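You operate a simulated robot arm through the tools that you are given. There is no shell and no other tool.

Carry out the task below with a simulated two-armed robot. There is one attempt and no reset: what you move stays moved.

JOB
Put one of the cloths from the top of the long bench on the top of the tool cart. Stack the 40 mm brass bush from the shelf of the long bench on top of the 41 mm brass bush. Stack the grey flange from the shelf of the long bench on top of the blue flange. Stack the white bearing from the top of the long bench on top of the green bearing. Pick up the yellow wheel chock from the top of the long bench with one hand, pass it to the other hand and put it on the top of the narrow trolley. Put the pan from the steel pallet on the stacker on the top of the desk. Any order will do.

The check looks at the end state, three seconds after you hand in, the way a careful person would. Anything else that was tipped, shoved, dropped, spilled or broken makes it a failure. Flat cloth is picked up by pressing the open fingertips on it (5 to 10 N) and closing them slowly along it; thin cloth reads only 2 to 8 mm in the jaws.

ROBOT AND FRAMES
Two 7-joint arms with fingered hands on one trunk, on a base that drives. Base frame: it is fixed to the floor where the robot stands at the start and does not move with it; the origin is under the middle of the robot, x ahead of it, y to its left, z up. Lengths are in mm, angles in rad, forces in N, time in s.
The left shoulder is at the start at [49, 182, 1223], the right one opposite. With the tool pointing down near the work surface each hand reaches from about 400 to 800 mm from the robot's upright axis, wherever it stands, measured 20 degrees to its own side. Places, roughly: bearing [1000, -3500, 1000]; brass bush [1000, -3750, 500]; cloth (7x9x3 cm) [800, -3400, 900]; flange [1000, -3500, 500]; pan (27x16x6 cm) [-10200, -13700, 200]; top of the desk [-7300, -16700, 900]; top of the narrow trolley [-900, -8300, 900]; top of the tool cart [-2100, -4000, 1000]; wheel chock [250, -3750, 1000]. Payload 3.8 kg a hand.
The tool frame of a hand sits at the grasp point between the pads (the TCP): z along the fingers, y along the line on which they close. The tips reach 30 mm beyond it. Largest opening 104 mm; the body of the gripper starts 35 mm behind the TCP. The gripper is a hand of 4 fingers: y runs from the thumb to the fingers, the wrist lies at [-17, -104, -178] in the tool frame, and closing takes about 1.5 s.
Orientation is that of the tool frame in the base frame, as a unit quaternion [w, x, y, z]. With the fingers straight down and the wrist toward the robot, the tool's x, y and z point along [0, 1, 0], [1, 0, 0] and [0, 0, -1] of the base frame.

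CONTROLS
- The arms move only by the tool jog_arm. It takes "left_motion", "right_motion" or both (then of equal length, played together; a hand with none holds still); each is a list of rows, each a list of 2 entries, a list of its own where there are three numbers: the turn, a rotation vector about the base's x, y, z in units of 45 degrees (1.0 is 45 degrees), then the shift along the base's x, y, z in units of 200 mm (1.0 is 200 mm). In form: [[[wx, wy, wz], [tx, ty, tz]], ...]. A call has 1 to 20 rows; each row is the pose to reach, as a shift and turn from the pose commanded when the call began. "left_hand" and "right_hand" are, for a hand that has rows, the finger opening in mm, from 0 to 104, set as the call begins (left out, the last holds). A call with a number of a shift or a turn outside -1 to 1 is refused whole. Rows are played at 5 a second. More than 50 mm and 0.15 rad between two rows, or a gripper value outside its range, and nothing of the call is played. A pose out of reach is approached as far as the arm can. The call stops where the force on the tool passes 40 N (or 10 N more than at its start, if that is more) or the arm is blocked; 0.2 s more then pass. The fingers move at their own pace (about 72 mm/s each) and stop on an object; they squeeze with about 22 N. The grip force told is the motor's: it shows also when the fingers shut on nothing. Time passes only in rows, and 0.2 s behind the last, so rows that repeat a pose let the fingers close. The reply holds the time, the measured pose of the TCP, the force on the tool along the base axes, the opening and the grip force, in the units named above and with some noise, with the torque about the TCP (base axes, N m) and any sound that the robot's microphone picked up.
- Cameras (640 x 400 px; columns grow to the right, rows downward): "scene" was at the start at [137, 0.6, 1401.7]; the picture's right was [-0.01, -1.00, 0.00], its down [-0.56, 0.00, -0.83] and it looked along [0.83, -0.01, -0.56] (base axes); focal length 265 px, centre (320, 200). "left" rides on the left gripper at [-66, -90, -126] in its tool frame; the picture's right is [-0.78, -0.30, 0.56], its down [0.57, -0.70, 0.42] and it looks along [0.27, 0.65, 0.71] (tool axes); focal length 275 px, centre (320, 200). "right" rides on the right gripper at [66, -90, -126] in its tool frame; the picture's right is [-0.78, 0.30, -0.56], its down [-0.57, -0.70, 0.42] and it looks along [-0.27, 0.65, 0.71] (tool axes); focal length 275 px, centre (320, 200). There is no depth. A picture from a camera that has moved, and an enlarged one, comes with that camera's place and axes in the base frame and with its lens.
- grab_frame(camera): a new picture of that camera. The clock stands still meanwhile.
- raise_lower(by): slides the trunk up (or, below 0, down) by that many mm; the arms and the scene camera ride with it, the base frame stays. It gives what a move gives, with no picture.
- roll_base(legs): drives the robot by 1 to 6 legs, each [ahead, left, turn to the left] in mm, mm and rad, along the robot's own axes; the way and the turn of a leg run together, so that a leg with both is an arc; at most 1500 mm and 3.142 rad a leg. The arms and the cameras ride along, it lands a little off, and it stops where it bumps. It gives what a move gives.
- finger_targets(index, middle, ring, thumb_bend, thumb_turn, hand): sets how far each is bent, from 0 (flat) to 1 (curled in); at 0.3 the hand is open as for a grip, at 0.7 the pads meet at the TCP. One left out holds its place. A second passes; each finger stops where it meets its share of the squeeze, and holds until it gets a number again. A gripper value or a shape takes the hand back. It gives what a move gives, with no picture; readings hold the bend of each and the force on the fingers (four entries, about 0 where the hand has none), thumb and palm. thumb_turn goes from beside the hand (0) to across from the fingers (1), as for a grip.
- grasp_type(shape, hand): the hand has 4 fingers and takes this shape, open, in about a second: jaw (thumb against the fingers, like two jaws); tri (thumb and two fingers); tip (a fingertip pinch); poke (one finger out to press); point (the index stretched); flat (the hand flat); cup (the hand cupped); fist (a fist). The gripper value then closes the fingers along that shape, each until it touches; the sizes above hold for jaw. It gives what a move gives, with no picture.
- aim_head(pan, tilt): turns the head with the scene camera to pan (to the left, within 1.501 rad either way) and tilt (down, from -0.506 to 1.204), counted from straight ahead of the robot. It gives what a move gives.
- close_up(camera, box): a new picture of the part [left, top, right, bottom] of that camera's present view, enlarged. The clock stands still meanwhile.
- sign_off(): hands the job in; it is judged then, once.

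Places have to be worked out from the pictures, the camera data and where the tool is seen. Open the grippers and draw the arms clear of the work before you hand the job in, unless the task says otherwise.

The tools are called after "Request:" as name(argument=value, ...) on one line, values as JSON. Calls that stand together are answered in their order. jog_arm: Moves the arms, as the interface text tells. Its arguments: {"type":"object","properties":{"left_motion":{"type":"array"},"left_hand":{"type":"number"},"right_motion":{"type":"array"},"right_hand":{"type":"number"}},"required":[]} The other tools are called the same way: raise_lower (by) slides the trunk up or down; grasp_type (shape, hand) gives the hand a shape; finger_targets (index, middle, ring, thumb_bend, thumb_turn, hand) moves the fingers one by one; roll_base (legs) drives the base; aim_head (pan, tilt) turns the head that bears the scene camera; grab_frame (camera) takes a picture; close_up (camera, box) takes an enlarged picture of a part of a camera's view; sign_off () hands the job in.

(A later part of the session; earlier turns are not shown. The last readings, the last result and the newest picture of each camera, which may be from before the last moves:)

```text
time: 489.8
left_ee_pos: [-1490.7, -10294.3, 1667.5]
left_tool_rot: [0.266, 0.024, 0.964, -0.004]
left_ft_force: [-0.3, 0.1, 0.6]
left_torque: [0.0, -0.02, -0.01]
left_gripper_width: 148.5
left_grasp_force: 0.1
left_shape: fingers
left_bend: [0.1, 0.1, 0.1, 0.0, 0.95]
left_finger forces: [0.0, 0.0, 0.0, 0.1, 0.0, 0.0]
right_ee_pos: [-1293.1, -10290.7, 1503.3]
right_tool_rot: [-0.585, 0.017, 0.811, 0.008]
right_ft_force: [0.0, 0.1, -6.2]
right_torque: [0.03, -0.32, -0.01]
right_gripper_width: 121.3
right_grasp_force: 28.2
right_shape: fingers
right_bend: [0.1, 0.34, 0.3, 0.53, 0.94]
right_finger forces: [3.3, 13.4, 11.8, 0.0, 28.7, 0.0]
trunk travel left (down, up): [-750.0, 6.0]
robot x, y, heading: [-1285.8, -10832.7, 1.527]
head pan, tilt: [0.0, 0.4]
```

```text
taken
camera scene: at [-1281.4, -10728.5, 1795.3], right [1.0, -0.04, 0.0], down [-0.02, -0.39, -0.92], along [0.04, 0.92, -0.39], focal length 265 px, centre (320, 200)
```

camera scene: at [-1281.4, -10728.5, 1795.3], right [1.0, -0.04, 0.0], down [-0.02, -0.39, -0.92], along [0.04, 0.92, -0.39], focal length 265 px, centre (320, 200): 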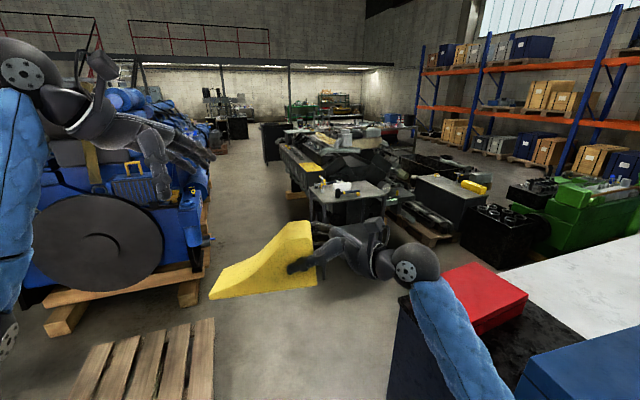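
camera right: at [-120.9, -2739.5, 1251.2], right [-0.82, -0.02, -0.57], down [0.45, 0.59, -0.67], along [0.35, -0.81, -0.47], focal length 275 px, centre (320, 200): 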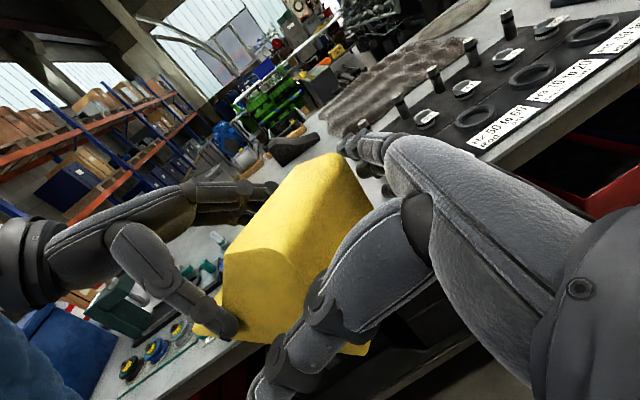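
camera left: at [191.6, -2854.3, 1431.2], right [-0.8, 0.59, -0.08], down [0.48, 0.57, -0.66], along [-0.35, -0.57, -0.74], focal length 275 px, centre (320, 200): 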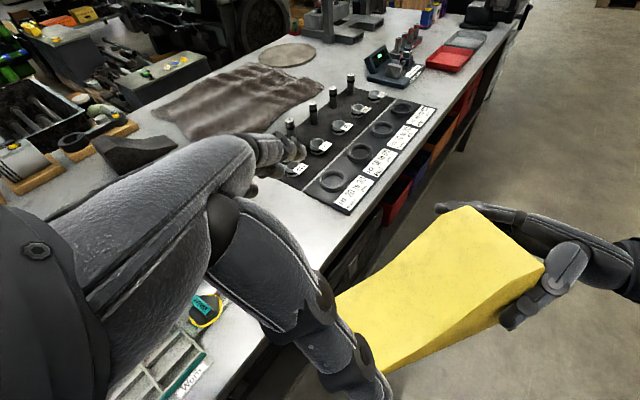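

I zoom in on the trolley top ahead.

Request:
close_up(camera="scene", box=[280, 140, 420, 250])

```text
3.64 times, centred on (350, 195) of scene
camera zoom: at [-1281.4, -10728.5, 1795.3], right [1.0, -0.04, 0.0], down [-0.02, -0.39, -0.92], along [0.04, 0.92, -0.39], focal length 963 px, centre (211, 218)
```

zoom: 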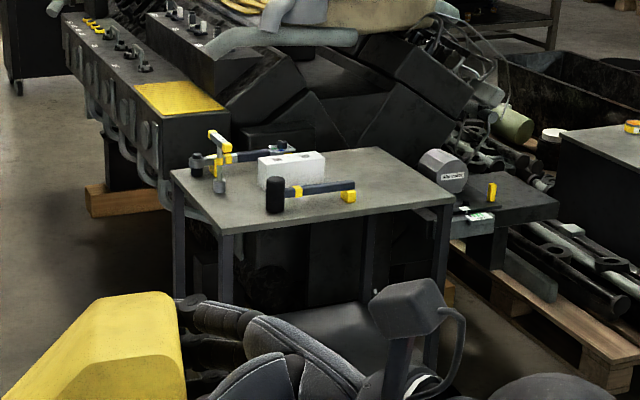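

The trolley top (corners ≈(-1161,-8714), (-565,-8490), (-694,-8116), (-1290,-8275)) carries mallets and a white block on its left; the right third is free. I drive up the corridor, then turn to face its front edge.

Request:
roll_base(legs=[[0, 75, 0], [1400, 0, 0], [0, 0, 0.404]])

Request:
aim_head(pan=-0.3, tilt=0.5)

Request:
grab_frame(camera="scene")

```text
time: 498.6
left_ee_pos: [-1722.5, -9026.7, 1666.0]
left_tool_rot: [0.261, -0.178, 0.947, 0.052]
left_ft_force: [0.3, 0.4, 0.2]
left_torque: [0.0, -0.03, -0.02]
left_gripper_width: 148.4
left_grasp_force: 0.1
left_shape: fingers
left_bend: [0.1, 0.1, 0.1, 0.0, 0.95]
left_finger forces: [0.1, 0.0, 0.0, 0.0, 0.1, 0.1]
right_ee_pos: [-1542.4, -8941.4, 1503.2]
right_tool_rot: [-0.574, -0.152, 0.797, -0.114]
right_ft_force: [-0.1, -0.1, -4.8]
right_torque: [0.13, -0.27, -0.02]
right_gripper_width: 121.1
right_grasp_force: 28.5
right_shape: fingers
right_bend: [0.1, 0.34, 0.3, 0.53, 0.94]
right_finger forces: [3.0, 13.4, 11.6, 0.1, 28.2, 0.1]
trunk travel left (down, up): [-750.0, 6.0]
robot x, y, heading: [-1314.6, -9431.8, 1.951]
head pan, tilt: [0.0, 0.4]
```

```text
time: 499.4
left_ee_pos: [-1723.1, -9026.6, 1666.3]
left_tool_rot: [0.261, -0.177, 0.948, 0.051]
left_ft_force: [-0.4, 0.8, 0.2]
left_torque: [0.0, 0.02, -0.01]
left_gripper_width: 148.4
left_grasp_force: 0.0
left_shape: fingers
left_bend: [0.1, 0.1, 0.1, 0.0, 0.95]
left_finger forces: [0.0, 0.0, 0.1, 0.1, 0.1, 0.0]
right_ee_pos: [-1544.2, -8941.7, 1502.6]
right_tool_rot: [-0.574, -0.152, 0.796, -0.114]
right_ft_force: [0.5, -0.9, -5.5]
right_torque: [0.11, -0.26, 0.01]
right_gripper_width: 120.7
right_grasp_force: 28.4
right_shape: fingers
right_bend: [0.1, 0.34, 0.3, 0.53, 0.94]
right_finger forces: [3.1, 13.6, 11.6, 0.1, 28.4, 0.2]
trunk travel left (down, up): [-750.0, 6.0]
robot x, y, heading: [-1312.4, -9442.5, 1.95]
head pan, tilt: [-0.3, 0.499]
```

```text
taken
camera scene: at [-1326.2, -9333.1, 1786.2], right [1.0, 0.08, 0.0], down [0.04, -0.48, -0.88], along [-0.07, 0.88, -0.48], focal length 265 px, centre (320, 200)
```

scene: 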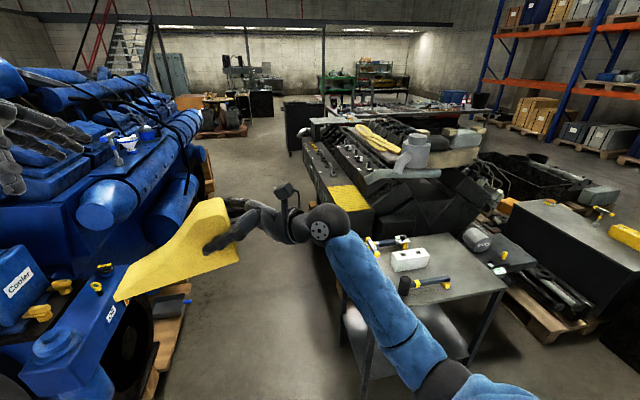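

I slide right to stand in front of the trolley's free part and look down on it.

Request:
roll_base(legs=[[0, -780, -0.02]])

Request:
aim_head(pan=0.0, tilt=0.6)

Request:
grab_frame(camera="scene")

```text
time: 503.7
left_ee_pos: [-972.8, -8731.3, 1667.5]
left_tool_rot: [0.262, -0.168, 0.949, 0.049]
left_ft_force: [-0.5, 0.3, 0.7]
left_torque: [0.0, 0.01, -0.03]
left_gripper_width: 148.5
left_grasp_force: 0.0
left_shape: fingers
left_bend: [0.1, 0.1, 0.1, 0.0, 0.95]
left_finger forces: [0.0, 0.0, 0.1, 0.0, 0.1, 0.1]
right_ee_pos: [-792.3, -8649.9, 1501.6]
right_tool_rot: [-0.575, -0.144, 0.798, -0.109]
right_ft_force: [-0.3, -0.1, -5.8]
right_torque: [0.11, -0.26, -0.02]
right_gripper_width: 120.8
right_grasp_force: 28.1
right_shape: fingers
right_bend: [0.1, 0.34, 0.3, 0.53, 0.94]
right_finger forces: [3.0, 13.6, 11.8, 0.0, 28.3, 0.0]
trunk travel left (down, up): [-750.0, 6.0]
robot x, y, heading: [-574.3, -9149.6, 1.93]
head pan, tilt: [-0.3, 0.499]
```

```text
time: 504.5
left_ee_pos: [-972.6, -8731.8, 1666.4]
left_tool_rot: [0.261, -0.168, 0.949, 0.048]
left_ft_force: [-0.5, 0.5, 0.0]
left_torque: [0.02, -0.03, -0.03]
left_gripper_width: 148.1
left_grasp_force: 0.1
left_shape: fingers
left_bend: [0.1, 0.1, 0.1, 0.0, 0.95]
left_finger forces: [0.0, 0.1, 0.1, 0.0, 0.0, 0.0]
right_ee_pos: [-791.6, -8649.6, 1501.7]
right_tool_rot: [-0.575, -0.144, 0.798, -0.108]
right_ft_force: [0.5, -0.3, -5.4]
right_torque: [0.1, -0.27, -0.02]
right_gripper_width: 120.6
right_grasp_force: 28.1
right_shape: fingers
right_bend: [0.1, 0.34, 0.3, 0.53, 0.94]
right_finger forces: [3.1, 13.6, 11.7, 0.1, 28.4, 0.0]
trunk travel left (down, up): [-750.0, 6.0]
robot x, y, heading: [-575.5, -9148.1, 1.928]
head pan, tilt: [0.0, 0.6]
```

```text
taken
camera scene: at [-607.4, -9053.5, 1777.1], right [0.94, 0.35, 0.0], down [0.2, -0.53, -0.82], along [-0.29, 0.77, -0.57], focal length 265 px, centre (320, 200)
```

scene: 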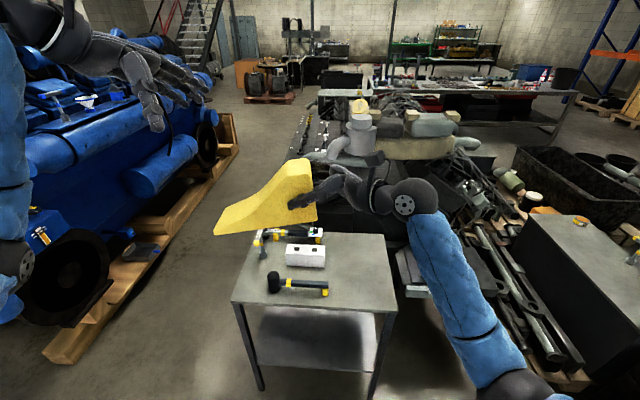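

The trolley top is at z≈860 and its right 250 mm are free. The chock can go there with its present orientation (hand on the outer right side). I move the base so the chock comes above that area.

Request:
roll_base(legs=[[0, -251, 0], [329, 0, -0.081]])

Request:
raise_lower(by=-375)

Request:
grab_frame(camera="scene")

Request:
grab_frame(camera="right")

```text
time: 508.1
left_ee_pos: [-810.7, -8297.7, 1667.4]
left_tool_rot: [0.264, -0.133, 0.954, 0.04]
left_ft_force: [-0.3, -0.5, -0.4]
left_torque: [0.02, 0.01, 0.01]
left_gripper_width: 148.4
left_grasp_force: 0.1
left_shape: fingers
left_bend: [0.1, 0.1, 0.1, 0.0, 0.95]
left_finger forces: [0.0, 0.0, 0.0, 0.1, 0.1, 0.0]
right_ee_pos: [-625.4, -8230.2, 1503.4]
right_tool_rot: [-0.58, -0.115, 0.802, -0.086]
right_ft_force: [0.3, 0.3, -5.6]
right_torque: [0.11, -0.28, 0.01]
right_gripper_width: 120.8
right_grasp_force: 28.4
right_shape: fingers
right_bend: [0.1, 0.34, 0.3, 0.53, 0.94]
right_finger forces: [2.9, 13.7, 11.6, 0.0, 28.3, 0.1]
trunk travel left (down, up): [-750.0, 6.0]
robot x, y, heading: [-441.2, -8742.0, 1.857]
head pan, tilt: [0.0, 0.6]
```

```text
time: 511.7
left_ee_pos: [-810.8, -8296.1, 1292.5]
left_tool_rot: [0.263, -0.132, 0.955, 0.04]
left_ft_force: [-0.1, -1.1, -0.1]
left_torque: [-0.01, -0.03, -0.04]
left_gripper_width: 148.4
left_grasp_force: 0.0
left_shape: fingers
left_bend: [0.1, 0.1, 0.1, 0.0, 0.95]
left_finger forces: [0.0, 0.0, 0.0, 0.0, 0.0, 0.1]
right_ee_pos: [-624.5, -8231.0, 1128.6]
right_tool_rot: [-0.579, -0.115, 0.802, -0.087]
right_ft_force: [-0.9, 0.7, -6.5]
right_torque: [0.08, -0.31, -0.02]
right_gripper_width: 120.8
right_grasp_force: 28.0
right_shape: fingers
right_bend: [0.1, 0.34, 0.3, 0.53, 0.94]
right_finger forces: [2.7, 13.7, 11.8, 0.0, 28.0, 0.1]
trunk travel left (down, up): [-375.0, 381.0]
robot x, y, heading: [-444.3, -8741.8, 1.861]
head pan, tilt: [0.0, 0.6]
```

```text
taken
camera scene: at [-481.3, -8609.8, 1401.1], right [0.96, 0.28, 0.0], down [0.16, -0.54, -0.82], along [-0.23, 0.79, -0.57], focal length 265 px, centre (320, 200)
```

scene: 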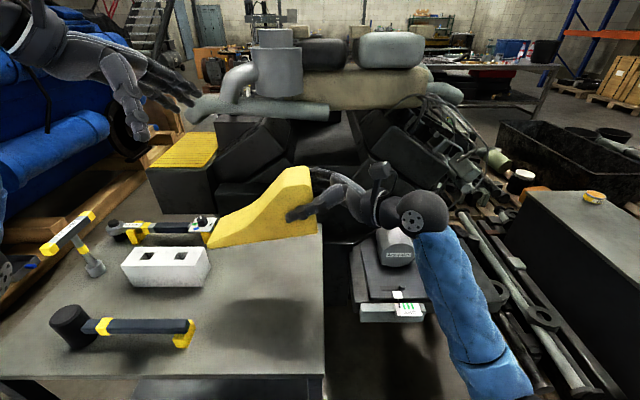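

```text
taken
camera right: at [-505.7, -8286.8, 1230.5], right [0.66, 0.5, -0.56], down [-0.01, -0.74, -0.67], along [-0.75, 0.45, -0.48], focal length 275 px, centre (320, 200)
```

right: 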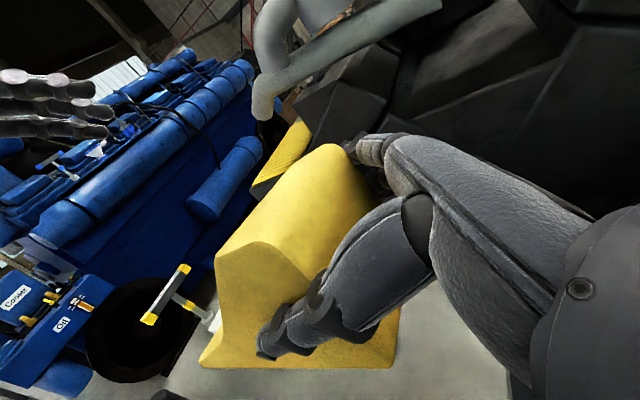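

The chock hangs just above the free area (table right edge at right ≈5 mm, mallet end at left ≈264). I shift 15 mm left, level it and lower 150 mm.

Request:
jog_arm(right_motion=[[[-0.011, 0.037, 0], [-0.036, -0.011, -0.1]], [[-0.022, 0.075, 0], [-0.072, -0.021, -0.3]], [[-0.022, 0.075, 0], [-0.072, -0.021, -0.5]], [[-0.022, 0.075, 0], [-0.072, -0.021, -0.7]], [[-0.022, 0.075, 0], [-0.072, -0.021, -0.78]]])

Request:
grab_frame(camera="scene")

Request:
grab_frame(camera="right")

```text
time: 512.9
left_ee_pos: [-810.9, -8297.1, 1292.5]
left_tool_rot: [0.263, -0.132, 0.955, 0.039]
left_ft_force: [0.0, 0.0, -0.3]
left_torque: [-0.04, 0.04, 0.0]
left_gripper_width: 148.4
left_grasp_force: 0.0
left_shape: fingers
left_bend: [0.1, 0.1, 0.1, 0.0, 0.95]
left_finger forces: [0.1, 0.1, 0.0, 0.0, 0.1, 0.1]
right_ee_pos: [-640.0, -8232.1, 971.8]
right_tool_rot: [-0.603, -0.113, 0.784, -0.091]
right_ft_force: [0.5, 0.6, -4.7]
right_torque: [0.05, -0.27, -0.01]
right_gripper_width: 120.4
right_grasp_force: 28.4
right_shape: fingers
right_bend: [0.1, 0.34, 0.3, 0.53, 0.94]
right_finger forces: [2.7, 13.7, 12.0, 0.0, 28.1, 0.0]
trunk travel left (down, up): [-375.0, 381.0]
robot x, y, heading: [-447.0, -8742.3, 1.856]
head pan, tilt: [0.0, 0.6]
```

```text
taken
camera scene: at [-481.3, -8609.6, 1401.0], right [0.96, 0.28, 0.0], down [0.16, -0.54, -0.82], along [-0.23, 0.79, -0.57], focal length 265 px, centre (320, 200)
```

scene: 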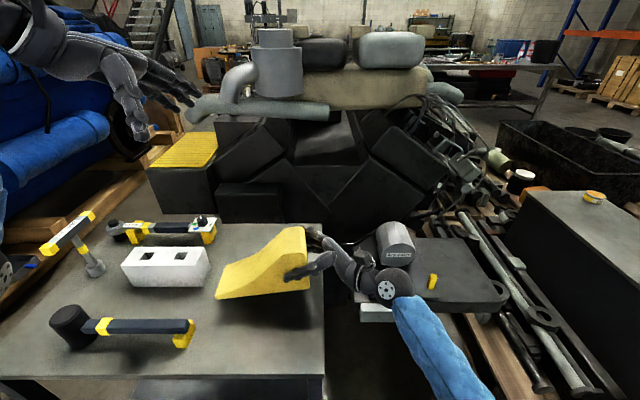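

```text
taken
camera right: at [-515.1, -8288.6, 1068.2], right [0.62, 0.49, -0.61], down [-0.05, -0.75, -0.66], along [-0.78, 0.44, -0.44], focal length 275 px, centre (320, 200)
```

right: 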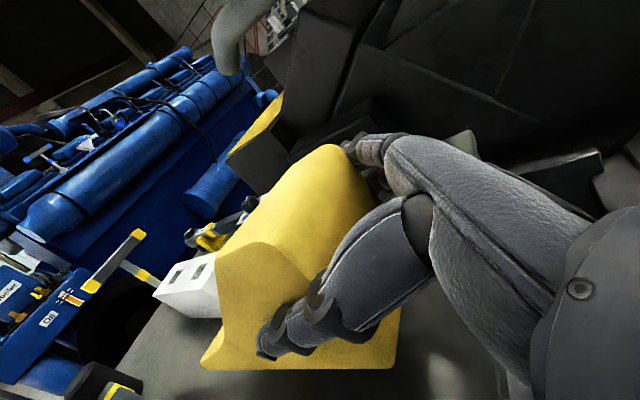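

The chock is level, ~55 mm above the top. I lower 42 mm and then creep to contact.

Request:
jog_arm(right_motion=[[[0, 0, 0], [0, 0, -0.12]], [[0, 0, 0], [0, 0, -0.21]], [[0, 0, 0], [0, 0, -0.235]], [[0, 0, 0], [0, 0, -0.255]]])

Request:
close_up(camera="scene", box=[180, 200, 420, 340])

```text
time: 513.9
left_ee_pos: [-810.1, -8298.2, 1292.1]
left_tool_rot: [0.263, -0.133, 0.955, 0.041]
left_ft_force: [0.1, 0.5, -0.7]
left_torque: [0.02, -0.01, 0.0]
left_gripper_width: 148.6
left_grasp_force: 0.0
left_shape: fingers
left_bend: [0.1, 0.1, 0.1, 0.0, 0.95]
left_finger forces: [0.0, 0.0, 0.0, 0.0, 0.0, 0.0]
right_ee_pos: [-638.3, -8232.3, 923.2]
right_tool_rot: [-0.604, -0.113, 0.784, -0.09]
right_ft_force: [4.8, -1.0, -1.4]
right_torque: [-0.02, 0.3, 0.07]
right_gripper_width: 121.3
right_grasp_force: 29.9
right_shape: fingers
right_bend: [0.1, 0.34, 0.31, 0.53, 0.94]
right_finger forces: [5.4, 12.6, 12.0, 0.0, 29.5, 0.0]
trunk travel left (down, up): [-375.0, 381.0]
robot x, y, heading: [-439.1, -8742.8, 1.858]
head pan, tilt: [0.0, 0.6]
```

```text
2.67 times, centred on (300, 270) of scene
camera zoom: at [-480.5, -8610.0, 1401.1], right [0.96, 0.28, 0.0], down [0.16, -0.54, -0.83], along [-0.23, 0.79, -0.56], focal length 706 px, centre (373, 13)
```

zoom: 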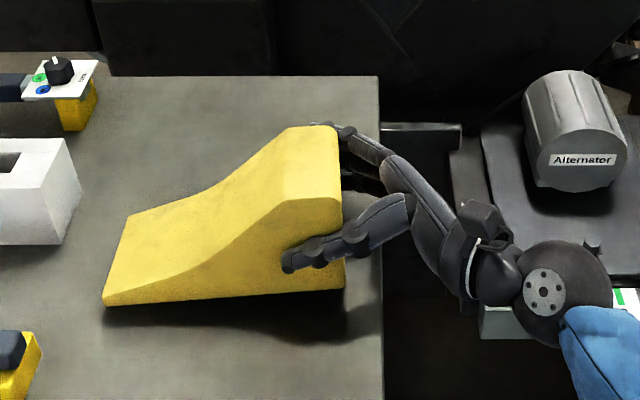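

The thin end has touched. I lower a bit more so the high end comes down too.

Request:
jog_arm(right_motion=[[[0, 0, 0], [0, 0, -0.02]], [[0, 0, 0], [0, 0, -0.04]], [[0, 0, 0], [0, 0, -0.055]]])

Request:
close_up(camera="scene", box=[180, 200, 420, 340])

```text
time: 514.7
left_ee_pos: [-808.1, -8301.3, 1294.8]
left_tool_rot: [0.262, -0.132, 0.955, 0.042]
left_ft_force: [1.2, 0.4, 0.0]
left_torque: [0.0, 0.01, 0.01]
left_gripper_width: 148.3
left_grasp_force: 0.0
left_shape: fingers
left_bend: [0.1, 0.1, 0.1, 0.0, 0.95]
left_finger forces: [0.0, 0.1, 0.0, 0.0, 0.1, 0.0]
right_ee_pos: [-637.3, -8235.4, 919.6]
right_tool_rot: [-0.608, -0.116, 0.781, -0.084]
right_ft_force: [8.5, -1.4, 29.9]
right_torque: [1.48, 0.42, 0.11]
right_gripper_width: 121.3
right_grasp_force: 28.5
right_shape: fingers
right_bend: [0.1, 0.34, 0.31, 0.53, 0.93]
right_finger forces: [3.3, 9.8, 11.8, 0.1, 31.8, 0.0]
trunk travel left (down, up): [-375.0, 381.0]
robot x, y, heading: [-443.2, -8737.6, 1.856]
head pan, tilt: [0.0, 0.6]
```

```text
2.67 times, centred on (300, 270) of scene
camera zoom: at [-478.8, -8613.1, 1401.8], right [0.96, 0.28, 0.0], down [0.16, -0.54, -0.83], along [-0.23, 0.79, -0.56], focal length 706 px, centre (373, 13)
```

zoom: 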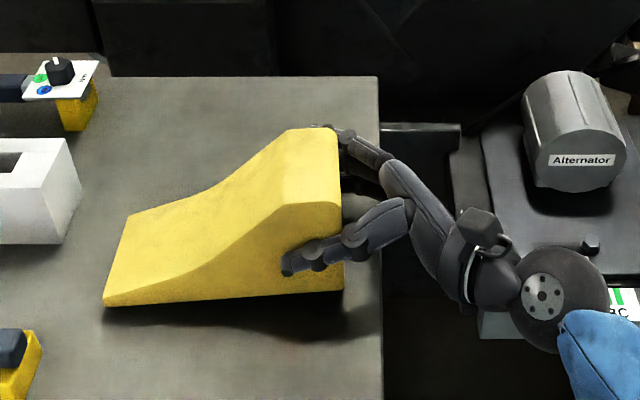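

Firm contact (30 N). I look from the left hand's camera to see whether the chock lies flat.

Request:
grab_frame(camera="left")

Request:
grab_frame(camera="right")

```text
taken
camera left: at [-790.4, -8390.5, 1434.2], right [1.0, -0.02, -0.08], down [-0.07, -0.74, -0.66], along [-0.05, 0.67, -0.74], focal length 275 px, centre (320, 200)
```

left: 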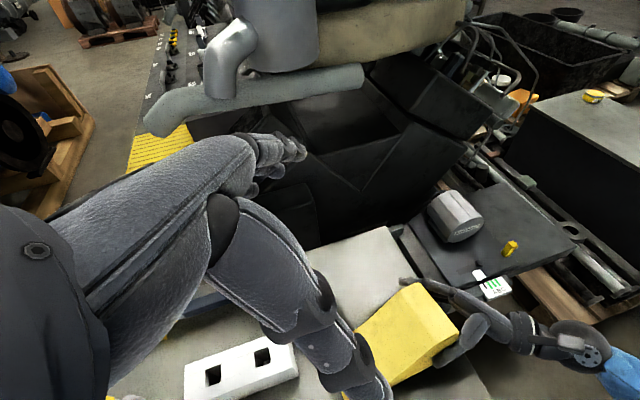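

```text
taken
camera right: at [-512.1, -8291.2, 1012.8], right [0.62, 0.5, -0.61], down [-0.06, -0.74, -0.67], along [-0.79, 0.45, -0.43], focal length 275 px, centre (320, 200)
```

right: 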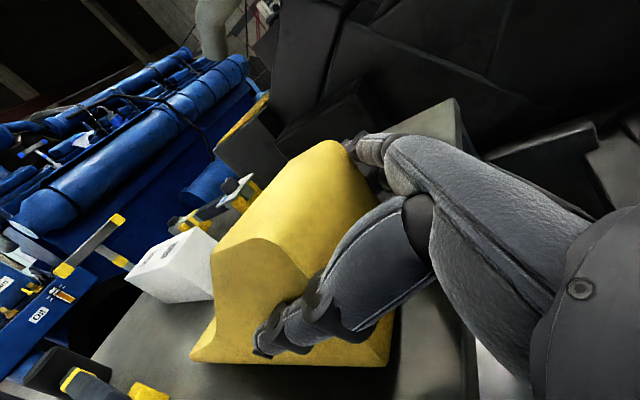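

It is on the top. I relieve the press by ~4 mm, then open the right hand.

Request:
jog_arm(right_motion=[[[0, 0, 0], [0, 0, 0.015]], [[0, 0, 0], [0, 0, 0.025]], [[0, 0, 0], [0, 0, 0.025]]])

Request:
finger_targets(hand="right", index=0.1, middle=0.1, ring=0.1, thumb_bend=0.0, thumb_turn=1.0)

Request:
close_up(camera="scene", box=[180, 200, 420, 340])

```text
time: 515.5
left_ee_pos: [-810.4, -8299.7, 1294.0]
left_tool_rot: [0.263, -0.132, 0.955, 0.041]
left_ft_force: [0.2, -0.4, 0.6]
left_torque: [-0.01, -0.04, -0.01]
left_gripper_width: 148.4
left_grasp_force: 0.1
left_shape: fingers
left_bend: [0.1, 0.1, 0.1, 0.0, 0.95]
left_finger forces: [0.0, 0.0, 0.1, 0.0, 0.1, 0.0]
right_ee_pos: [-638.0, -8235.1, 918.9]
right_tool_rot: [-0.606, -0.114, 0.783, -0.087]
right_ft_force: [7.8, 2.0, 24.3]
right_torque: [1.25, 0.49, 0.1]
right_gripper_width: 120.7
right_grasp_force: 28.4
right_shape: fingers
right_bend: [0.1, 0.34, 0.31, 0.54, 0.93]
right_finger forces: [4.0, 10.8, 12.1, 0.0, 30.2, 0.1]
trunk travel left (down, up): [-375.0, 381.0]
robot x, y, heading: [-440.9, -8739.9, 1.854]
head pan, tilt: [0.0, 0.6]
```

```text
time: 516.5
left_ee_pos: [-810.0, -8297.4, 1292.4]
left_tool_rot: [0.263, -0.133, 0.955, 0.04]
left_ft_force: [0.1, 0.2, 0.1]
left_torque: [0.02, -0.02, 0.0]
left_gripper_width: 148.5
left_grasp_force: 0.2
left_shape: fingers
left_bend: [0.1, 0.1, 0.1, 0.0, 0.95]
left_finger forces: [0.0, 0.1, 0.0, 0.0, 0.1, 0.0]
right_ee_pos: [-638.3, -8234.7, 915.9]
right_tool_rot: [-0.604, -0.113, 0.784, -0.091]
right_ft_force: [-0.1, -0.2, -0.1]
right_torque: [-0.03, 0.01, -0.03]
right_gripper_width: 148.7
right_grasp_force: 0.1
right_shape: fingers
right_bend: [0.1, 0.1, 0.1, 0.0, 0.95]
right_finger forces: [0.0, 0.1, 0.1, 0.0, 0.0, 0.0]
trunk travel left (down, up): [-375.0, 381.0]
robot x, y, heading: [-442.4, -8742.4, 1.858]
head pan, tilt: [0.0, 0.6]
```

```text
2.67 times, centred on (300, 270) of scene
camera zoom: at [-481.1, -8610.2, 1401.1], right [0.96, 0.28, 0.0], down [0.16, -0.54, -0.83], along [-0.23, 0.79, -0.56], focal length 706 px, centre (373, 13)
```

zoom: 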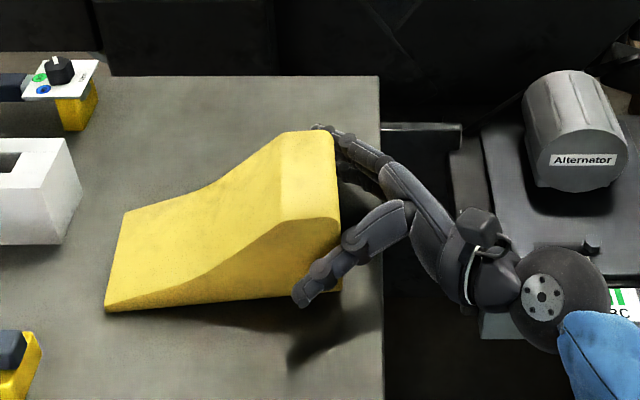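

The chock is released and resting. I slide the right hand out to the right and upward.

Request:
jog_arm(right_motion=[[[0, 0, 0], [0.14, 0.04, 0.05]], [[0, 0, 0], [0.28, 0.08, 0.1]], [[0, 0, 0], [0.42, 0.12, 0.2]], [[0, 0, 0], [0.5, 0.1, 0.4]], [[0, 0, 0], [0.5, 0.05, 0.6]], [[0, 0, 0], [0.5, 0.0, 0.8]]])

Request:
grab_frame(camera="scene")

Request:
close_up(camera="scene", box=[180, 200, 420, 340])

```text
time: 517.9
left_ee_pos: [-812.0, -8298.4, 1292.1]
left_tool_rot: [0.263, -0.133, 0.955, 0.04]
left_ft_force: [-0.8, -0.5, 0.7]
left_torque: [0.0, 0.0, -0.03]
left_gripper_width: 148.4
left_grasp_force: 0.1
left_shape: fingers
left_bend: [0.1, 0.1, 0.1, 0.0, 0.95]
left_finger forces: [0.0, 0.1, 0.0, 0.0, 0.1, 0.0]
right_ee_pos: [-540.7, -8234.1, 1076.8]
right_tool_rot: [-0.604, -0.113, 0.784, -0.091]
right_ft_force: [0.0, -1.3, -0.1]
right_torque: [-0.01, -0.02, -0.02]
right_gripper_width: 148.4
right_grasp_force: 0.1
right_shape: fingers
right_bend: [0.1, 0.1, 0.1, 0.0, 0.95]
right_finger forces: [0.0, 0.1, 0.0, 0.0, 0.0, 0.0]
trunk travel left (down, up): [-375.0, 381.0]
robot x, y, heading: [-441.0, -8736.3, 1.856]
head pan, tilt: [0.0, 0.6]
```

```text
taken
camera scene: at [-481.1, -8610.2, 1401.1], right [0.96, 0.28, 0.0], down [0.16, -0.54, -0.83], along [-0.23, 0.79, -0.56], focal length 265 px, centre (320, 200)
```

scene: 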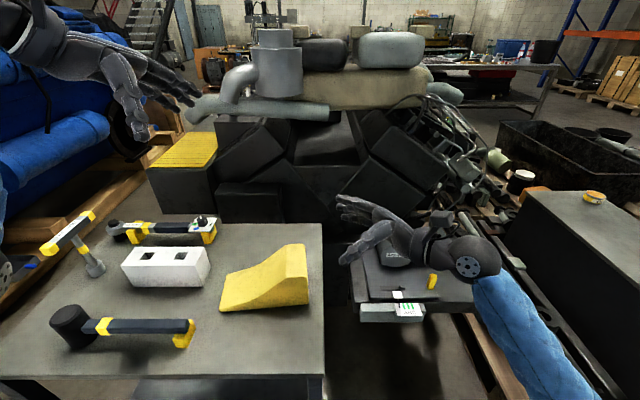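

```text
2.67 times, centred on (300, 270) of scene
camera zoom: at [-481.1, -8610.2, 1401.1], right [0.96, 0.28, 0.0], down [0.16, -0.54, -0.83], along [-0.23, 0.79, -0.56], focal length 706 px, centre (373, 13)
```

zoom: 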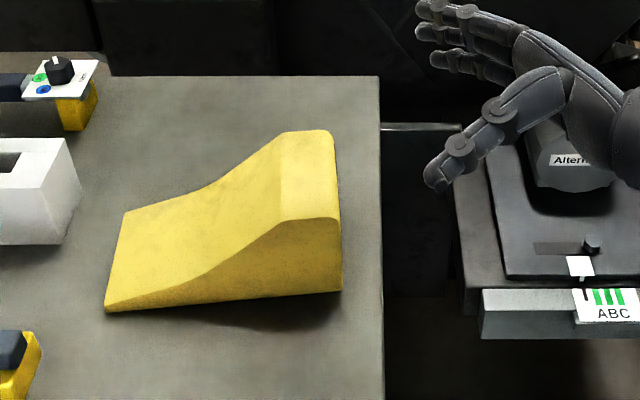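

The chock lies flat on the trolley. Next the pan. I back away and restore both hands to a normal jaw shape and pose.

Request:
roll_base(legs=[[-383, 0, 0]])

Request:
grasp_type(hand="right", shape="jaw")

Request:
grasp_type(hand="left", shape="jaw")

Request:
jog_arm(right_motion=[[[0.05, -0.15, 0], [0.05, 0.02, 0.1]], [[0.09, -0.3, 0], [0.1, 0.04, 0.2]], [[0.13, -0.45, 0], [0.15, 0.06, 0.3]], [[0.17, -0.6, 0], [0.2, 0.08, 0.4]], [[0.22, -0.75, 0], [0.25, 0.1, 0.5]], [[0.26, -0.9, 0], [0.25, 0.1, 0.6]]], left_motion=[[[-0.02, 0.08, 0], [0, 0, 0]], [[-0.05, 0.16, 0], [0, 0, 0]], [[-0.07, 0.25, 0], [0, 0, 0]], [[-0.1, 0.34, 0], [0, 0, 0]], [[-0.13, 0.43, 0], [0, 0, 0]], [[-0.17, 0.58, 0], [0, 0, 0]]])

```text
time: 520.4
left_ee_pos: [-703.8, -8666.1, 1291.4]
left_tool_rot: [0.264, -0.132, 0.955, 0.04]
left_ft_force: [1.0, -0.8, -0.3]
left_torque: [0.02, 0.06, 0.03]
left_gripper_width: 148.4
left_grasp_force: 0.0
left_shape: fingers
left_bend: [0.1, 0.1, 0.1, 0.0, 0.95]
left_finger forces: [0.0, 0.0, 0.0, 0.1, 0.0, 0.0]
right_ee_pos: [-434.3, -8600.9, 1076.6]
right_tool_rot: [-0.603, -0.114, 0.784, -0.091]
right_ft_force: [0.8, -1.0, -0.1]
right_torque: [0.02, -0.02, 0.01]
right_gripper_width: 148.5
right_grasp_force: 0.0
right_shape: fingers
right_bend: [0.1, 0.1, 0.1, 0.0, 0.95]
right_finger forces: [0.0, 0.0, 0.0, 0.0, 0.0, 0.0]
trunk travel left (down, up): [-375.0, 381.0]
robot x, y, heading: [-333.8, -9106.1, 1.859]
head pan, tilt: [0.0, 0.6]
```

```text
time: 521.3
left_ee_pos: [-702.9, -8664.9, 1291.9]
left_tool_rot: [0.263, -0.133, 0.955, 0.04]
left_ft_force: [-0.1, 0.4, -0.9]
left_torque: [-0.01, 0.03, 0.02]
left_gripper_width: 148.3
left_grasp_force: 0.0
left_shape: fingers
left_bend: [0.1, 0.1, 0.1, 0.0, 0.95]
left_finger forces: [0.0, 0.0, 0.0, 0.0, 0.0, 0.1]
right_ee_pos: [-432.9, -8601.7, 1076.2]
right_tool_rot: [-0.603, -0.114, 0.785, -0.09]
right_ft_force: [0.5, -0.3, -0.6]
right_torque: [-0.03, -0.03, 0.04]
right_gripper_width: 104.1
right_grasp_force: 0.0
right_shape: jaw
right_bend: [0.3, 0.3, 0.3, 0.3, 0.97]
right_finger forces: [0.0, 0.0, 0.0, 0.0, 0.0, 0.0]
trunk travel left (down, up): [-375.0, 381.0]
robot x, y, heading: [-337.8, -9105.0, 1.861]
head pan, tilt: [0.0, 0.6]
```

```text
time: 522.2
left_ee_pos: [-702.3, -8665.1, 1291.6]
left_tool_rot: [0.264, -0.134, 0.954, 0.041]
left_ft_force: [0.9, -0.8, 0.9]
left_torque: [0.02, 0.0, -0.03]
left_gripper_width: 103.8
left_grasp_force: 0.0
left_shape: jaw
left_bend: [0.3, 0.3, 0.3, 0.3, 0.97]
left_finger forces: [0.0, 0.0, 0.0, 0.0, 0.1, 0.0]
right_ee_pos: [-434.3, -8600.3, 1075.3]
right_tool_rot: [-0.604, -0.114, 0.784, -0.091]
right_ft_force: [-0.1, -1.1, 0.0]
right_torque: [0.03, 0.0, 0.02]
right_gripper_width: 104.2
right_grasp_force: 0.1
right_shape: jaw
right_bend: [0.3, 0.3, 0.3, 0.3, 0.97]
right_finger forces: [0.0, 0.1, 0.0, 0.0, 0.0, 0.0]
trunk travel left (down, up): [-375.0, 381.0]
robot x, y, heading: [-335.9, -9111.8, 1.857]
head pan, tilt: [0.0, 0.6]
```

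```text
time: 523.6
left_ee_pos: [-704.9, -8666.5, 1292.1]
left_tool_rot: [0.031, -0.138, 0.99, 0.006]
left_ft_force: [-0.1, 0.3, -0.6]
left_torque: [-0.02, 0.01, 0.01]
left_gripper_width: 104.3
left_grasp_force: 0.1
left_shape: jaw
left_bend: [0.3, 0.3, 0.3, 0.3, 0.97]
left_finger forces: [0.0, 0.0, 0.0, 0.0, 0.1, 0.0]
right_ee_pos: [-382.9, -8580.8, 1194.6]
right_tool_rot: [-0.28, -0.134, 0.95, -0.046]
right_ft_force: [-0.1, -0.5, -0.2]
right_torque: [0.01, -0.01, -0.02]
right_gripper_width: 103.9
right_grasp_force: 0.1
right_shape: jaw
right_bend: [0.3, 0.3, 0.3, 0.3, 0.97]
right_finger forces: [0.1, 0.1, 0.1, 0.1, 0.0, 0.0]
trunk travel left (down, up): [-375.0, 381.0]
robot x, y, heading: [-333.4, -9110.3, 1.863]
head pan, tilt: [0.0, 0.6]
```

Right hand still rolled ~32°; I finish straightening it and raise it, and look around to plan the way west.

Request:
jog_arm(right_motion=[[[0.04, -0.14, 0], [0.0, 0, 0.1]], [[0.08, -0.28, 0], [0.0, 0, 0.2]], [[0.12, -0.42, 0], [0, 0, 0.3]], [[0.16, -0.56, 0], [0, 0, 0.4]], [[0.2, -0.694, 0], [0, 0, 0.5]]])

Request:
roll_base(legs=[[0, 1039, 0], [0, 0, -0.3], [-1500, 0, 0]])

Request:
aim_head(pan=1.4, tilt=0.2)

Request:
grab_frame(camera="scene")

```text
time: 524.8
left_ee_pos: [-704.5, -8666.5, 1291.3]
left_tool_rot: [0.032, -0.138, 0.99, 0.007]
left_ft_force: [-0.1, 0.3, 0.3]
left_torque: [0.01, 0.0, -0.02]
left_gripper_width: 104.2
left_grasp_force: 0.1
left_shape: jaw
left_bend: [0.3, 0.3, 0.3, 0.3, 0.97]
left_finger forces: [0.1, 0.1, 0.0, 0.0, 0.0, 0.0]
right_ee_pos: [-384.2, -8582.6, 1296.7]
right_tool_rot: [-0.002, -0.138, 0.99, -0.006]
right_ft_force: [-0.3, 0.0, -0.4]
right_torque: [-0.01, -0.03, 0.0]
right_gripper_width: 103.7
right_grasp_force: 0.0
right_shape: jaw
right_bend: [0.3, 0.3, 0.3, 0.3, 0.97]
right_finger forces: [0.1, 0.0, 0.0, 0.1, 0.1, 0.1]
trunk travel left (down, up): [-375.0, 381.0]
robot x, y, heading: [-335.8, -9110.4, 1.858]
head pan, tilt: [0.0, 0.6]
```

```text
time: 538.2
left_ee_pos: [-1567.2, -10385.7, 1292.7]
left_tool_rot: [0.032, 0.016, 0.999, 0.002]
left_ft_force: [0.5, -0.6, -0.3]
left_torque: [0.0, -0.03, 0.02]
left_gripper_width: 104.2
left_grasp_force: 0.0
left_shape: jaw
left_bend: [0.3, 0.3, 0.3, 0.3, 0.97]
left_finger forces: [0.0, 0.1, 0.1, 0.0, 0.0, 0.0]
right_ee_pos: [-1236.2, -10402.8, 1295.5]
right_tool_rot: [-0.005, 0.015, 1.0, -0.006]
right_ft_force: [0.8, -0.2, 0.9]
right_torque: [0.0, 0.0, 0.02]
right_gripper_width: 103.8
right_grasp_force: 0.0
right_shape: jaw
right_bend: [0.3, 0.3, 0.3, 0.3, 0.97]
right_finger forces: [0.1, 0.0, 0.0, 0.1, 0.0, 0.0]
trunk travel left (down, up): [-375.0, 381.0]
robot x, y, heading: [-1353.6, -10917.2, 1.549]
head pan, tilt: [0.0, 0.6]
```

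```text
time: 539.7
left_ee_pos: [-1567.2, -10385.6, 1291.7]
left_tool_rot: [0.032, 0.016, 0.999, 0.002]
left_ft_force: [0.1, 0.3, -1.2]
left_torque: [0.02, 0.0, -0.02]
left_gripper_width: 104.2
left_grasp_force: 0.1
left_shape: jaw
left_bend: [0.3, 0.3, 0.3, 0.3, 0.97]
left_finger forces: [0.1, 0.1, 0.0, 0.0, 0.1, 0.0]
right_ee_pos: [-1237.0, -10401.9, 1296.7]
right_tool_rot: [-0.005, 0.015, 1.0, -0.006]
right_ft_force: [0.4, -0.1, -0.4]
right_torque: [0.01, -0.01, 0.04]
right_gripper_width: 104.1
right_grasp_force: 0.0
right_shape: jaw
right_bend: [0.3, 0.3, 0.3, 0.3, 0.97]
right_finger forces: [0.0, 0.0, 0.0, 0.0, 0.1, 0.1]
trunk travel left (down, up): [-375.0, 381.0]
robot x, y, heading: [-1349.4, -10917.6, 1.544]
head pan, tilt: [1.4, 0.201]
```

```text
taken
camera scene: at [-1440.5, -10852.8, 1437.8], right [0.19, 0.98, 0.0], down [0.2, -0.04, -0.98], along [-0.96, 0.19, -0.2], focal length 265 px, centre (320, 200)
```

scene: 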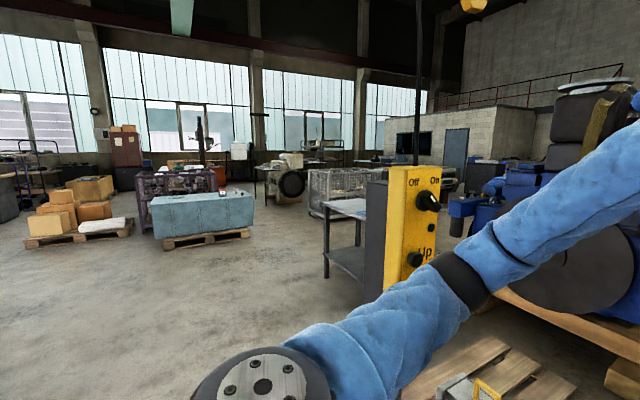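

I back further south past the crane post, turn west and raise the trunk to look over the area toward the stacker.

Request:
roll_base(legs=[[-750, 0, 0], [0, 0, 1.65]])

Request:
raise_lower(by=300)

Request:
aim_head(pan=0.3, tilt=0.2)

Request:
grab_frame(camera="scene")

```text
time: 547.7
left_ee_pos: [-1903.0, -11892.5, 1291.8]
left_tool_rot: [0.021, -0.703, 0.71, 0.025]
left_ft_force: [0.6, 0.1, 0.6]
left_torque: [-0.03, -0.01, 0.01]
left_gripper_width: 104.2
left_grasp_force: 0.1
left_shape: jaw
left_bend: [0.3, 0.3, 0.3, 0.3, 0.97]
left_finger forces: [0.0, 0.1, 0.0, 0.0, 0.1, 0.0]
right_ee_pos: [-1891.5, -11561.0, 1297.0]
right_tool_rot: [0.002, -0.704, 0.71, -0.007]
right_ft_force: [-0.2, -0.4, 0.4]
right_torque: [0.03, -0.03, 0.0]
right_gripper_width: 104.1
right_grasp_force: 0.1
right_shape: jaw
right_bend: [0.3, 0.3, 0.3, 0.3, 0.97]
right_finger forces: [0.0, 0.1, 0.0, 0.1, 0.1, 0.0]
trunk travel left (down, up): [-375.0, 381.0]
robot x, y, heading: [-1371.9, -11664.8, 3.142]
head pan, tilt: [1.4, 0.201]
```

```text
time: 550.7
left_ee_pos: [-1903.2, -11892.4, 1591.7]
left_tool_rot: [0.022, -0.703, 0.71, 0.024]
left_ft_force: [0.1, -0.3, 0.1]
left_torque: [0.01, 0.0, 0.01]
left_gripper_width: 104.2
left_grasp_force: 0.1
left_shape: jaw
left_bend: [0.3, 0.3, 0.3, 0.3, 0.97]
left_finger forces: [0.0, 0.0, 0.1, 0.0, 0.1, 0.0]
right_ee_pos: [-1893.4, -11560.8, 1595.8]
right_tool_rot: [0.001, -0.704, 0.71, -0.007]
right_ft_force: [0.3, -0.4, -1.1]
right_torque: [0.01, -0.04, 0.02]
right_gripper_width: 103.8
right_grasp_force: 0.1
right_shape: jaw
right_bend: [0.3, 0.3, 0.3, 0.3, 0.97]
right_finger forces: [0.0, 0.1, 0.0, 0.0, 0.0, 0.1]
trunk travel left (down, up): [-675.0, 81.0]
robot x, y, heading: [-1376.2, -11663.6, 3.141]
head pan, tilt: [1.4, 0.201]
```

```text
time: 552.0
left_ee_pos: [-1903.1, -11891.1, 1591.0]
left_tool_rot: [0.021, -0.702, 0.711, 0.025]
left_ft_force: [0.3, -0.3, 0.2]
left_torque: [0.0, 0.04, -0.04]
left_gripper_width: 103.9
left_grasp_force: 0.1
left_shape: jaw
left_bend: [0.3, 0.3, 0.3, 0.3, 0.97]
left_finger forces: [0.0, 0.0, 0.0, 0.0, 0.1, 0.0]
right_ee_pos: [-1893.0, -11561.6, 1596.0]
right_tool_rot: [0.001, -0.704, 0.71, -0.008]
right_ft_force: [0.4, -0.4, 0.5]
right_torque: [-0.01, 0.0, -0.02]
right_gripper_width: 103.8
right_grasp_force: 0.0
right_shape: jaw
right_bend: [0.3, 0.3, 0.3, 0.3, 0.97]
right_finger forces: [0.0, 0.0, 0.1, 0.0, 0.0, 0.1]
trunk travel left (down, up): [-675.0, 81.0]
robot x, y, heading: [-1373.7, -11666.2, 3.136]
head pan, tilt: [0.3, 0.201]
```

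```text
taken
camera scene: at [-1472.3, -11691.3, 1739.0], right [-0.3, 0.96, 0.0], down [0.19, 0.06, -0.98], along [-0.94, -0.29, -0.2], focal length 265 px, centre (320, 200)
```

scene: 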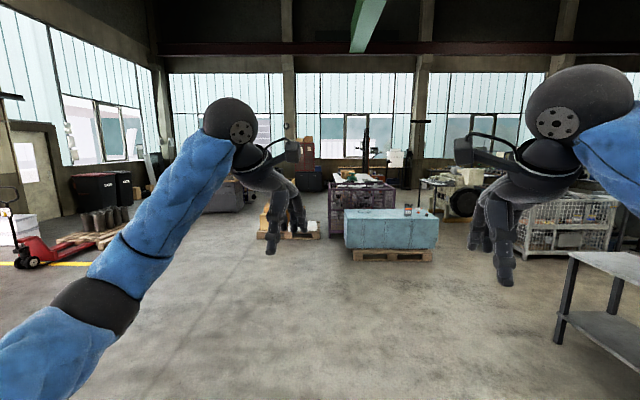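

The stacker lies behind the blue container; the way leads left of the crates. I turn left and drive southwest.

Request:
roll_base(legs=[[0, 0, 0.655], [1400, 0, 0], [1400, 0, 0], [1400, 0, 0]])

Request:
aim_head(pan=-0.4, tilt=0.2)

Request:
grab_frame(camera="scene")

Request:
aim_head(pan=0.4, tilt=0.2)

Request:
grab_frame(camera="scene")

```text
time: 574.0
left_ee_pos: [-4883.7, -14851.3, 1591.6]
left_tool_rot: [-0.013, 0.906, -0.422, -0.03]
left_ft_force: [0.9, 0.3, -1.3]
left_torque: [0.01, 0.0, 0.0]
left_gripper_width: 103.8
left_grasp_force: 0.0
left_shape: jaw
left_bend: [0.3, 0.3, 0.3, 0.3, 0.97]
left_finger forces: [0.1, 0.0, 0.0, 0.0, 0.1, 0.0]
right_ee_pos: [-5090.5, -14593.8, 1596.6]
right_tool_rot: [-0.003, 0.907, -0.421, 0.006]
right_ft_force: [0.2, -0.7, -0.2]
right_torque: [-0.01, 0.01, 0.01]
right_gripper_width: 103.9
right_grasp_force: 0.1
right_shape: jaw
right_bend: [0.3, 0.3, 0.3, 0.3, 0.97]
right_finger forces: [0.0, 0.1, 0.0, 0.1, 0.1, 0.1]
trunk travel left (down, up): [-675.0, 81.0]
robot x, y, heading: [-4625.8, -14336.0, -2.431]
head pan, tilt: [0.3, 0.201]
```

```text
time: 575.0
left_ee_pos: [-4882.9, -14850.3, 1591.9]
left_tool_rot: [-0.012, 0.906, -0.422, -0.029]
left_ft_force: [0.1, -0.7, -0.4]
left_torque: [0.02, 0.05, -0.04]
left_gripper_width: 104.3
left_grasp_force: 0.0
left_shape: jaw
left_bend: [0.3, 0.3, 0.3, 0.3, 0.97]
left_finger forces: [0.1, 0.1, 0.0, 0.0, 0.0, 0.0]
right_ee_pos: [-5091.2, -14594.2, 1597.6]
right_tool_rot: [-0.003, 0.907, -0.422, 0.007]
right_ft_force: [0.8, 0.3, -0.1]
right_torque: [0.03, -0.01, 0.02]
right_gripper_width: 104.0
right_grasp_force: 0.1
right_shape: jaw
right_bend: [0.3, 0.3, 0.3, 0.3, 0.97]
right_finger forces: [0.1, 0.0, 0.1, 0.1, 0.0, 0.0]
trunk travel left (down, up): [-675.0, 81.0]
robot x, y, heading: [-4627.1, -14335.0, -2.43]
head pan, tilt: [-0.4, 0.201]
```

```text
taken
camera scene: at [-4725.3, -14368.9, 1739.0], right [-0.31, 0.95, 0.0], down [0.19, 0.06, -0.98], along [-0.93, -0.3, -0.2], focal length 265 px, centre (320, 200)
```

scene: 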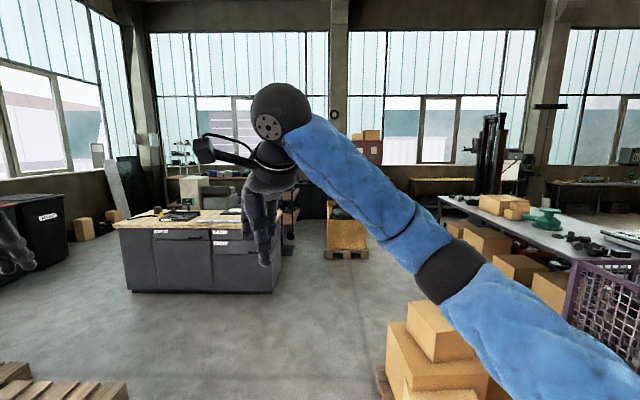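

```text
time: 576.2
left_ee_pos: [-4882.8, -14851.9, 1591.4]
left_tool_rot: [-0.013, 0.906, -0.422, -0.03]
left_ft_force: [-0.7, 0.1, -0.9]
left_torque: [0.01, -0.03, -0.02]
left_gripper_width: 104.0
left_grasp_force: 0.1
left_shape: jaw
left_bend: [0.3, 0.3, 0.3, 0.3, 0.97]
left_finger forces: [0.1, 0.0, 0.1, 0.0, 0.0, 0.0]
right_ee_pos: [-5090.8, -14594.5, 1596.3]
right_tool_rot: [-0.004, 0.907, -0.421, 0.007]
right_ft_force: [-0.1, 0.4, 0.2]
right_torque: [0.0, 0.01, -0.02]
right_gripper_width: 104.0
right_grasp_force: 0.0
right_shape: jaw
right_bend: [0.3, 0.3, 0.3, 0.3, 0.97]
right_finger forces: [0.0, 0.0, 0.1, 0.0, 0.1, 0.0]
trunk travel left (down, up): [-675.0, 81.0]
robot x, y, heading: [-4632.0, -14334.3, -2.43]
head pan, tilt: [0.4, 0.201]
```

```text
taken
camera scene: at [-4678.3, -14423.9, 1739.0], right [-0.9, 0.45, 0.0], down [0.09, 0.18, -0.98], along [-0.44, -0.88, -0.2], focal length 265 px, centre (320, 200)
```

scene: 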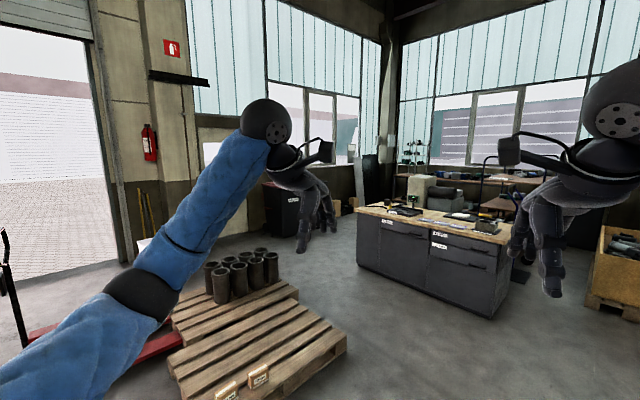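

The desk (dark, wooden top) and the stacker's mast are in view. I go past the crates pallet toward the gap and look again.

Request:
roll_base(legs=[[1350, -355, 0], [450, -118, -0.5]])

Request:
aim_head(pan=-0.4, tilt=0.3)

Request:
grab_frame(camera="scene")

Request:
aim_head(pan=0.2, tilt=0.3)

Request:
grab_frame(camera="scene")

```text
time: 585.5
left_ee_pos: [-6820.6, -15356.8, 1592.3]
left_tool_rot: [-0.019, 0.768, -0.64, -0.026]
left_ft_force: [-0.2, -0.5, -0.1]
left_torque: [0.01, -0.01, 0.0]
left_gripper_width: 103.8
left_grasp_force: 0.1
left_shape: jaw
left_bend: [0.3, 0.3, 0.3, 0.3, 0.97]
left_finger forces: [0.0, 0.0, 0.0, 0.0, 0.0, 0.0]
right_ee_pos: [-6873.2, -15030.0, 1595.7]
right_tool_rot: [-0.002, 0.768, -0.641, 0.008]
right_ft_force: [-0.9, -0.6, -0.4]
right_torque: [0.03, 0.0, 0.03]
right_gripper_width: 104.0
right_grasp_force: 0.1
right_shape: jaw
right_bend: [0.3, 0.3, 0.3, 0.3, 0.97]
right_finger forces: [0.0, 0.1, 0.0, 0.1, 0.1, 0.0]
trunk travel left (down, up): [-675.0, 81.0]
robot x, y, heading: [-6344.3, -15030.8, -2.948]
head pan, tilt: [0.4, 0.201]
```

```text
time: 586.7
left_ee_pos: [-6820.7, -15355.7, 1591.8]
left_tool_rot: [-0.019, 0.767, -0.64, -0.026]
left_ft_force: [-0.8, -0.5, 0.1]
left_torque: [0.01, -0.02, 0.03]
left_gripper_width: 103.9
left_grasp_force: 0.2
left_shape: jaw
left_bend: [0.3, 0.3, 0.3, 0.3, 0.97]
left_finger forces: [0.0, 0.0, 0.0, 0.1, 0.0, 0.0]
right_ee_pos: [-6872.7, -15029.7, 1598.1]
right_tool_rot: [-0.002, 0.768, -0.64, 0.007]
right_ft_force: [0.2, 0.6, -1.3]
right_torque: [0.0, 0.01, -0.02]
right_gripper_width: 104.1
right_grasp_force: 0.1
right_shape: jaw
right_bend: [0.3, 0.3, 0.3, 0.3, 0.97]
right_finger forces: [0.0, 0.0, 0.0, 0.0, 0.0, 0.1]
trunk travel left (down, up): [-675.0, 81.0]
robot x, y, heading: [-6344.7, -15034.3, -2.953]
head pan, tilt: [-0.4, 0.3]
```

```text
taken
camera scene: at [-6444.9, -15015.3, 1729.8], right [0.21, 0.98, 0.0], down [0.29, -0.06, -0.96], along [-0.93, 0.2, -0.3], focal length 265 px, centre (320, 200)
```

scene: 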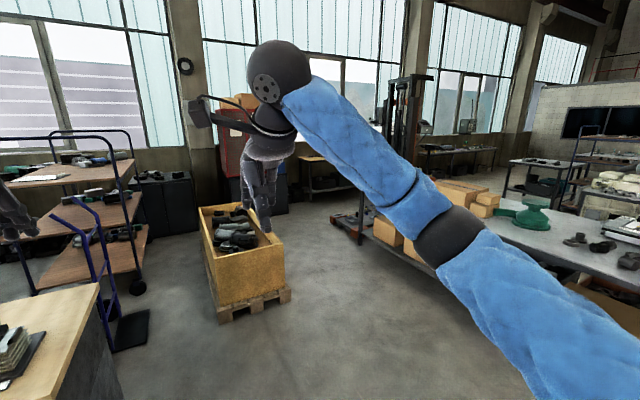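

```text
time: 587.7
left_ee_pos: [-6821.3, -15357.1, 1591.9]
left_tool_rot: [-0.019, 0.767, -0.641, -0.027]
left_ft_force: [0.0, 0.4, -0.7]
left_torque: [0.01, -0.03, 0.05]
left_gripper_width: 103.9
left_grasp_force: 0.0
left_shape: jaw
left_bend: [0.3, 0.3, 0.3, 0.3, 0.97]
left_finger forces: [0.1, 0.1, 0.1, 0.0, 0.0, 0.0]
right_ee_pos: [-6872.9, -15030.2, 1596.7]
right_tool_rot: [-0.002, 0.768, -0.64, 0.007]
right_ft_force: [1.5, 0.4, 0.4]
right_torque: [0.02, 0.0, 0.01]
right_gripper_width: 104.2
right_grasp_force: 0.0
right_shape: jaw
right_bend: [0.3, 0.3, 0.3, 0.3, 0.97]
right_finger forces: [0.0, 0.0, 0.0, 0.1, 0.0, 0.0]
trunk travel left (down, up): [-675.0, 81.0]
robot x, y, heading: [-6345.4, -15033.7, -2.952]
head pan, tilt: [0.201, 0.3]
```

```text
taken
camera scene: at [-6439.8, -15070.0, 1729.7], right [-0.38, 0.92, 0.0], down [0.27, 0.11, -0.96], along [-0.88, -0.36, -0.3], focal length 265 px, centre (320, 200)
```

scene: 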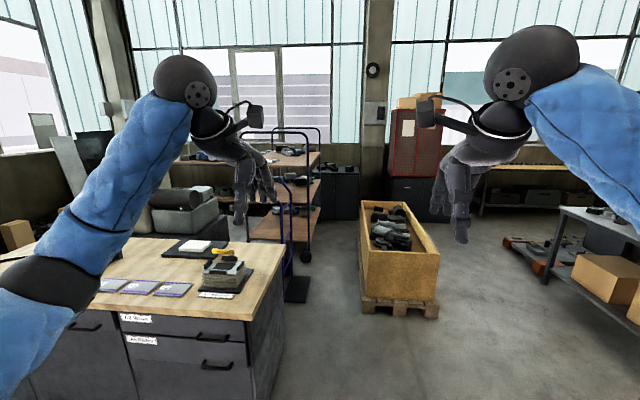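

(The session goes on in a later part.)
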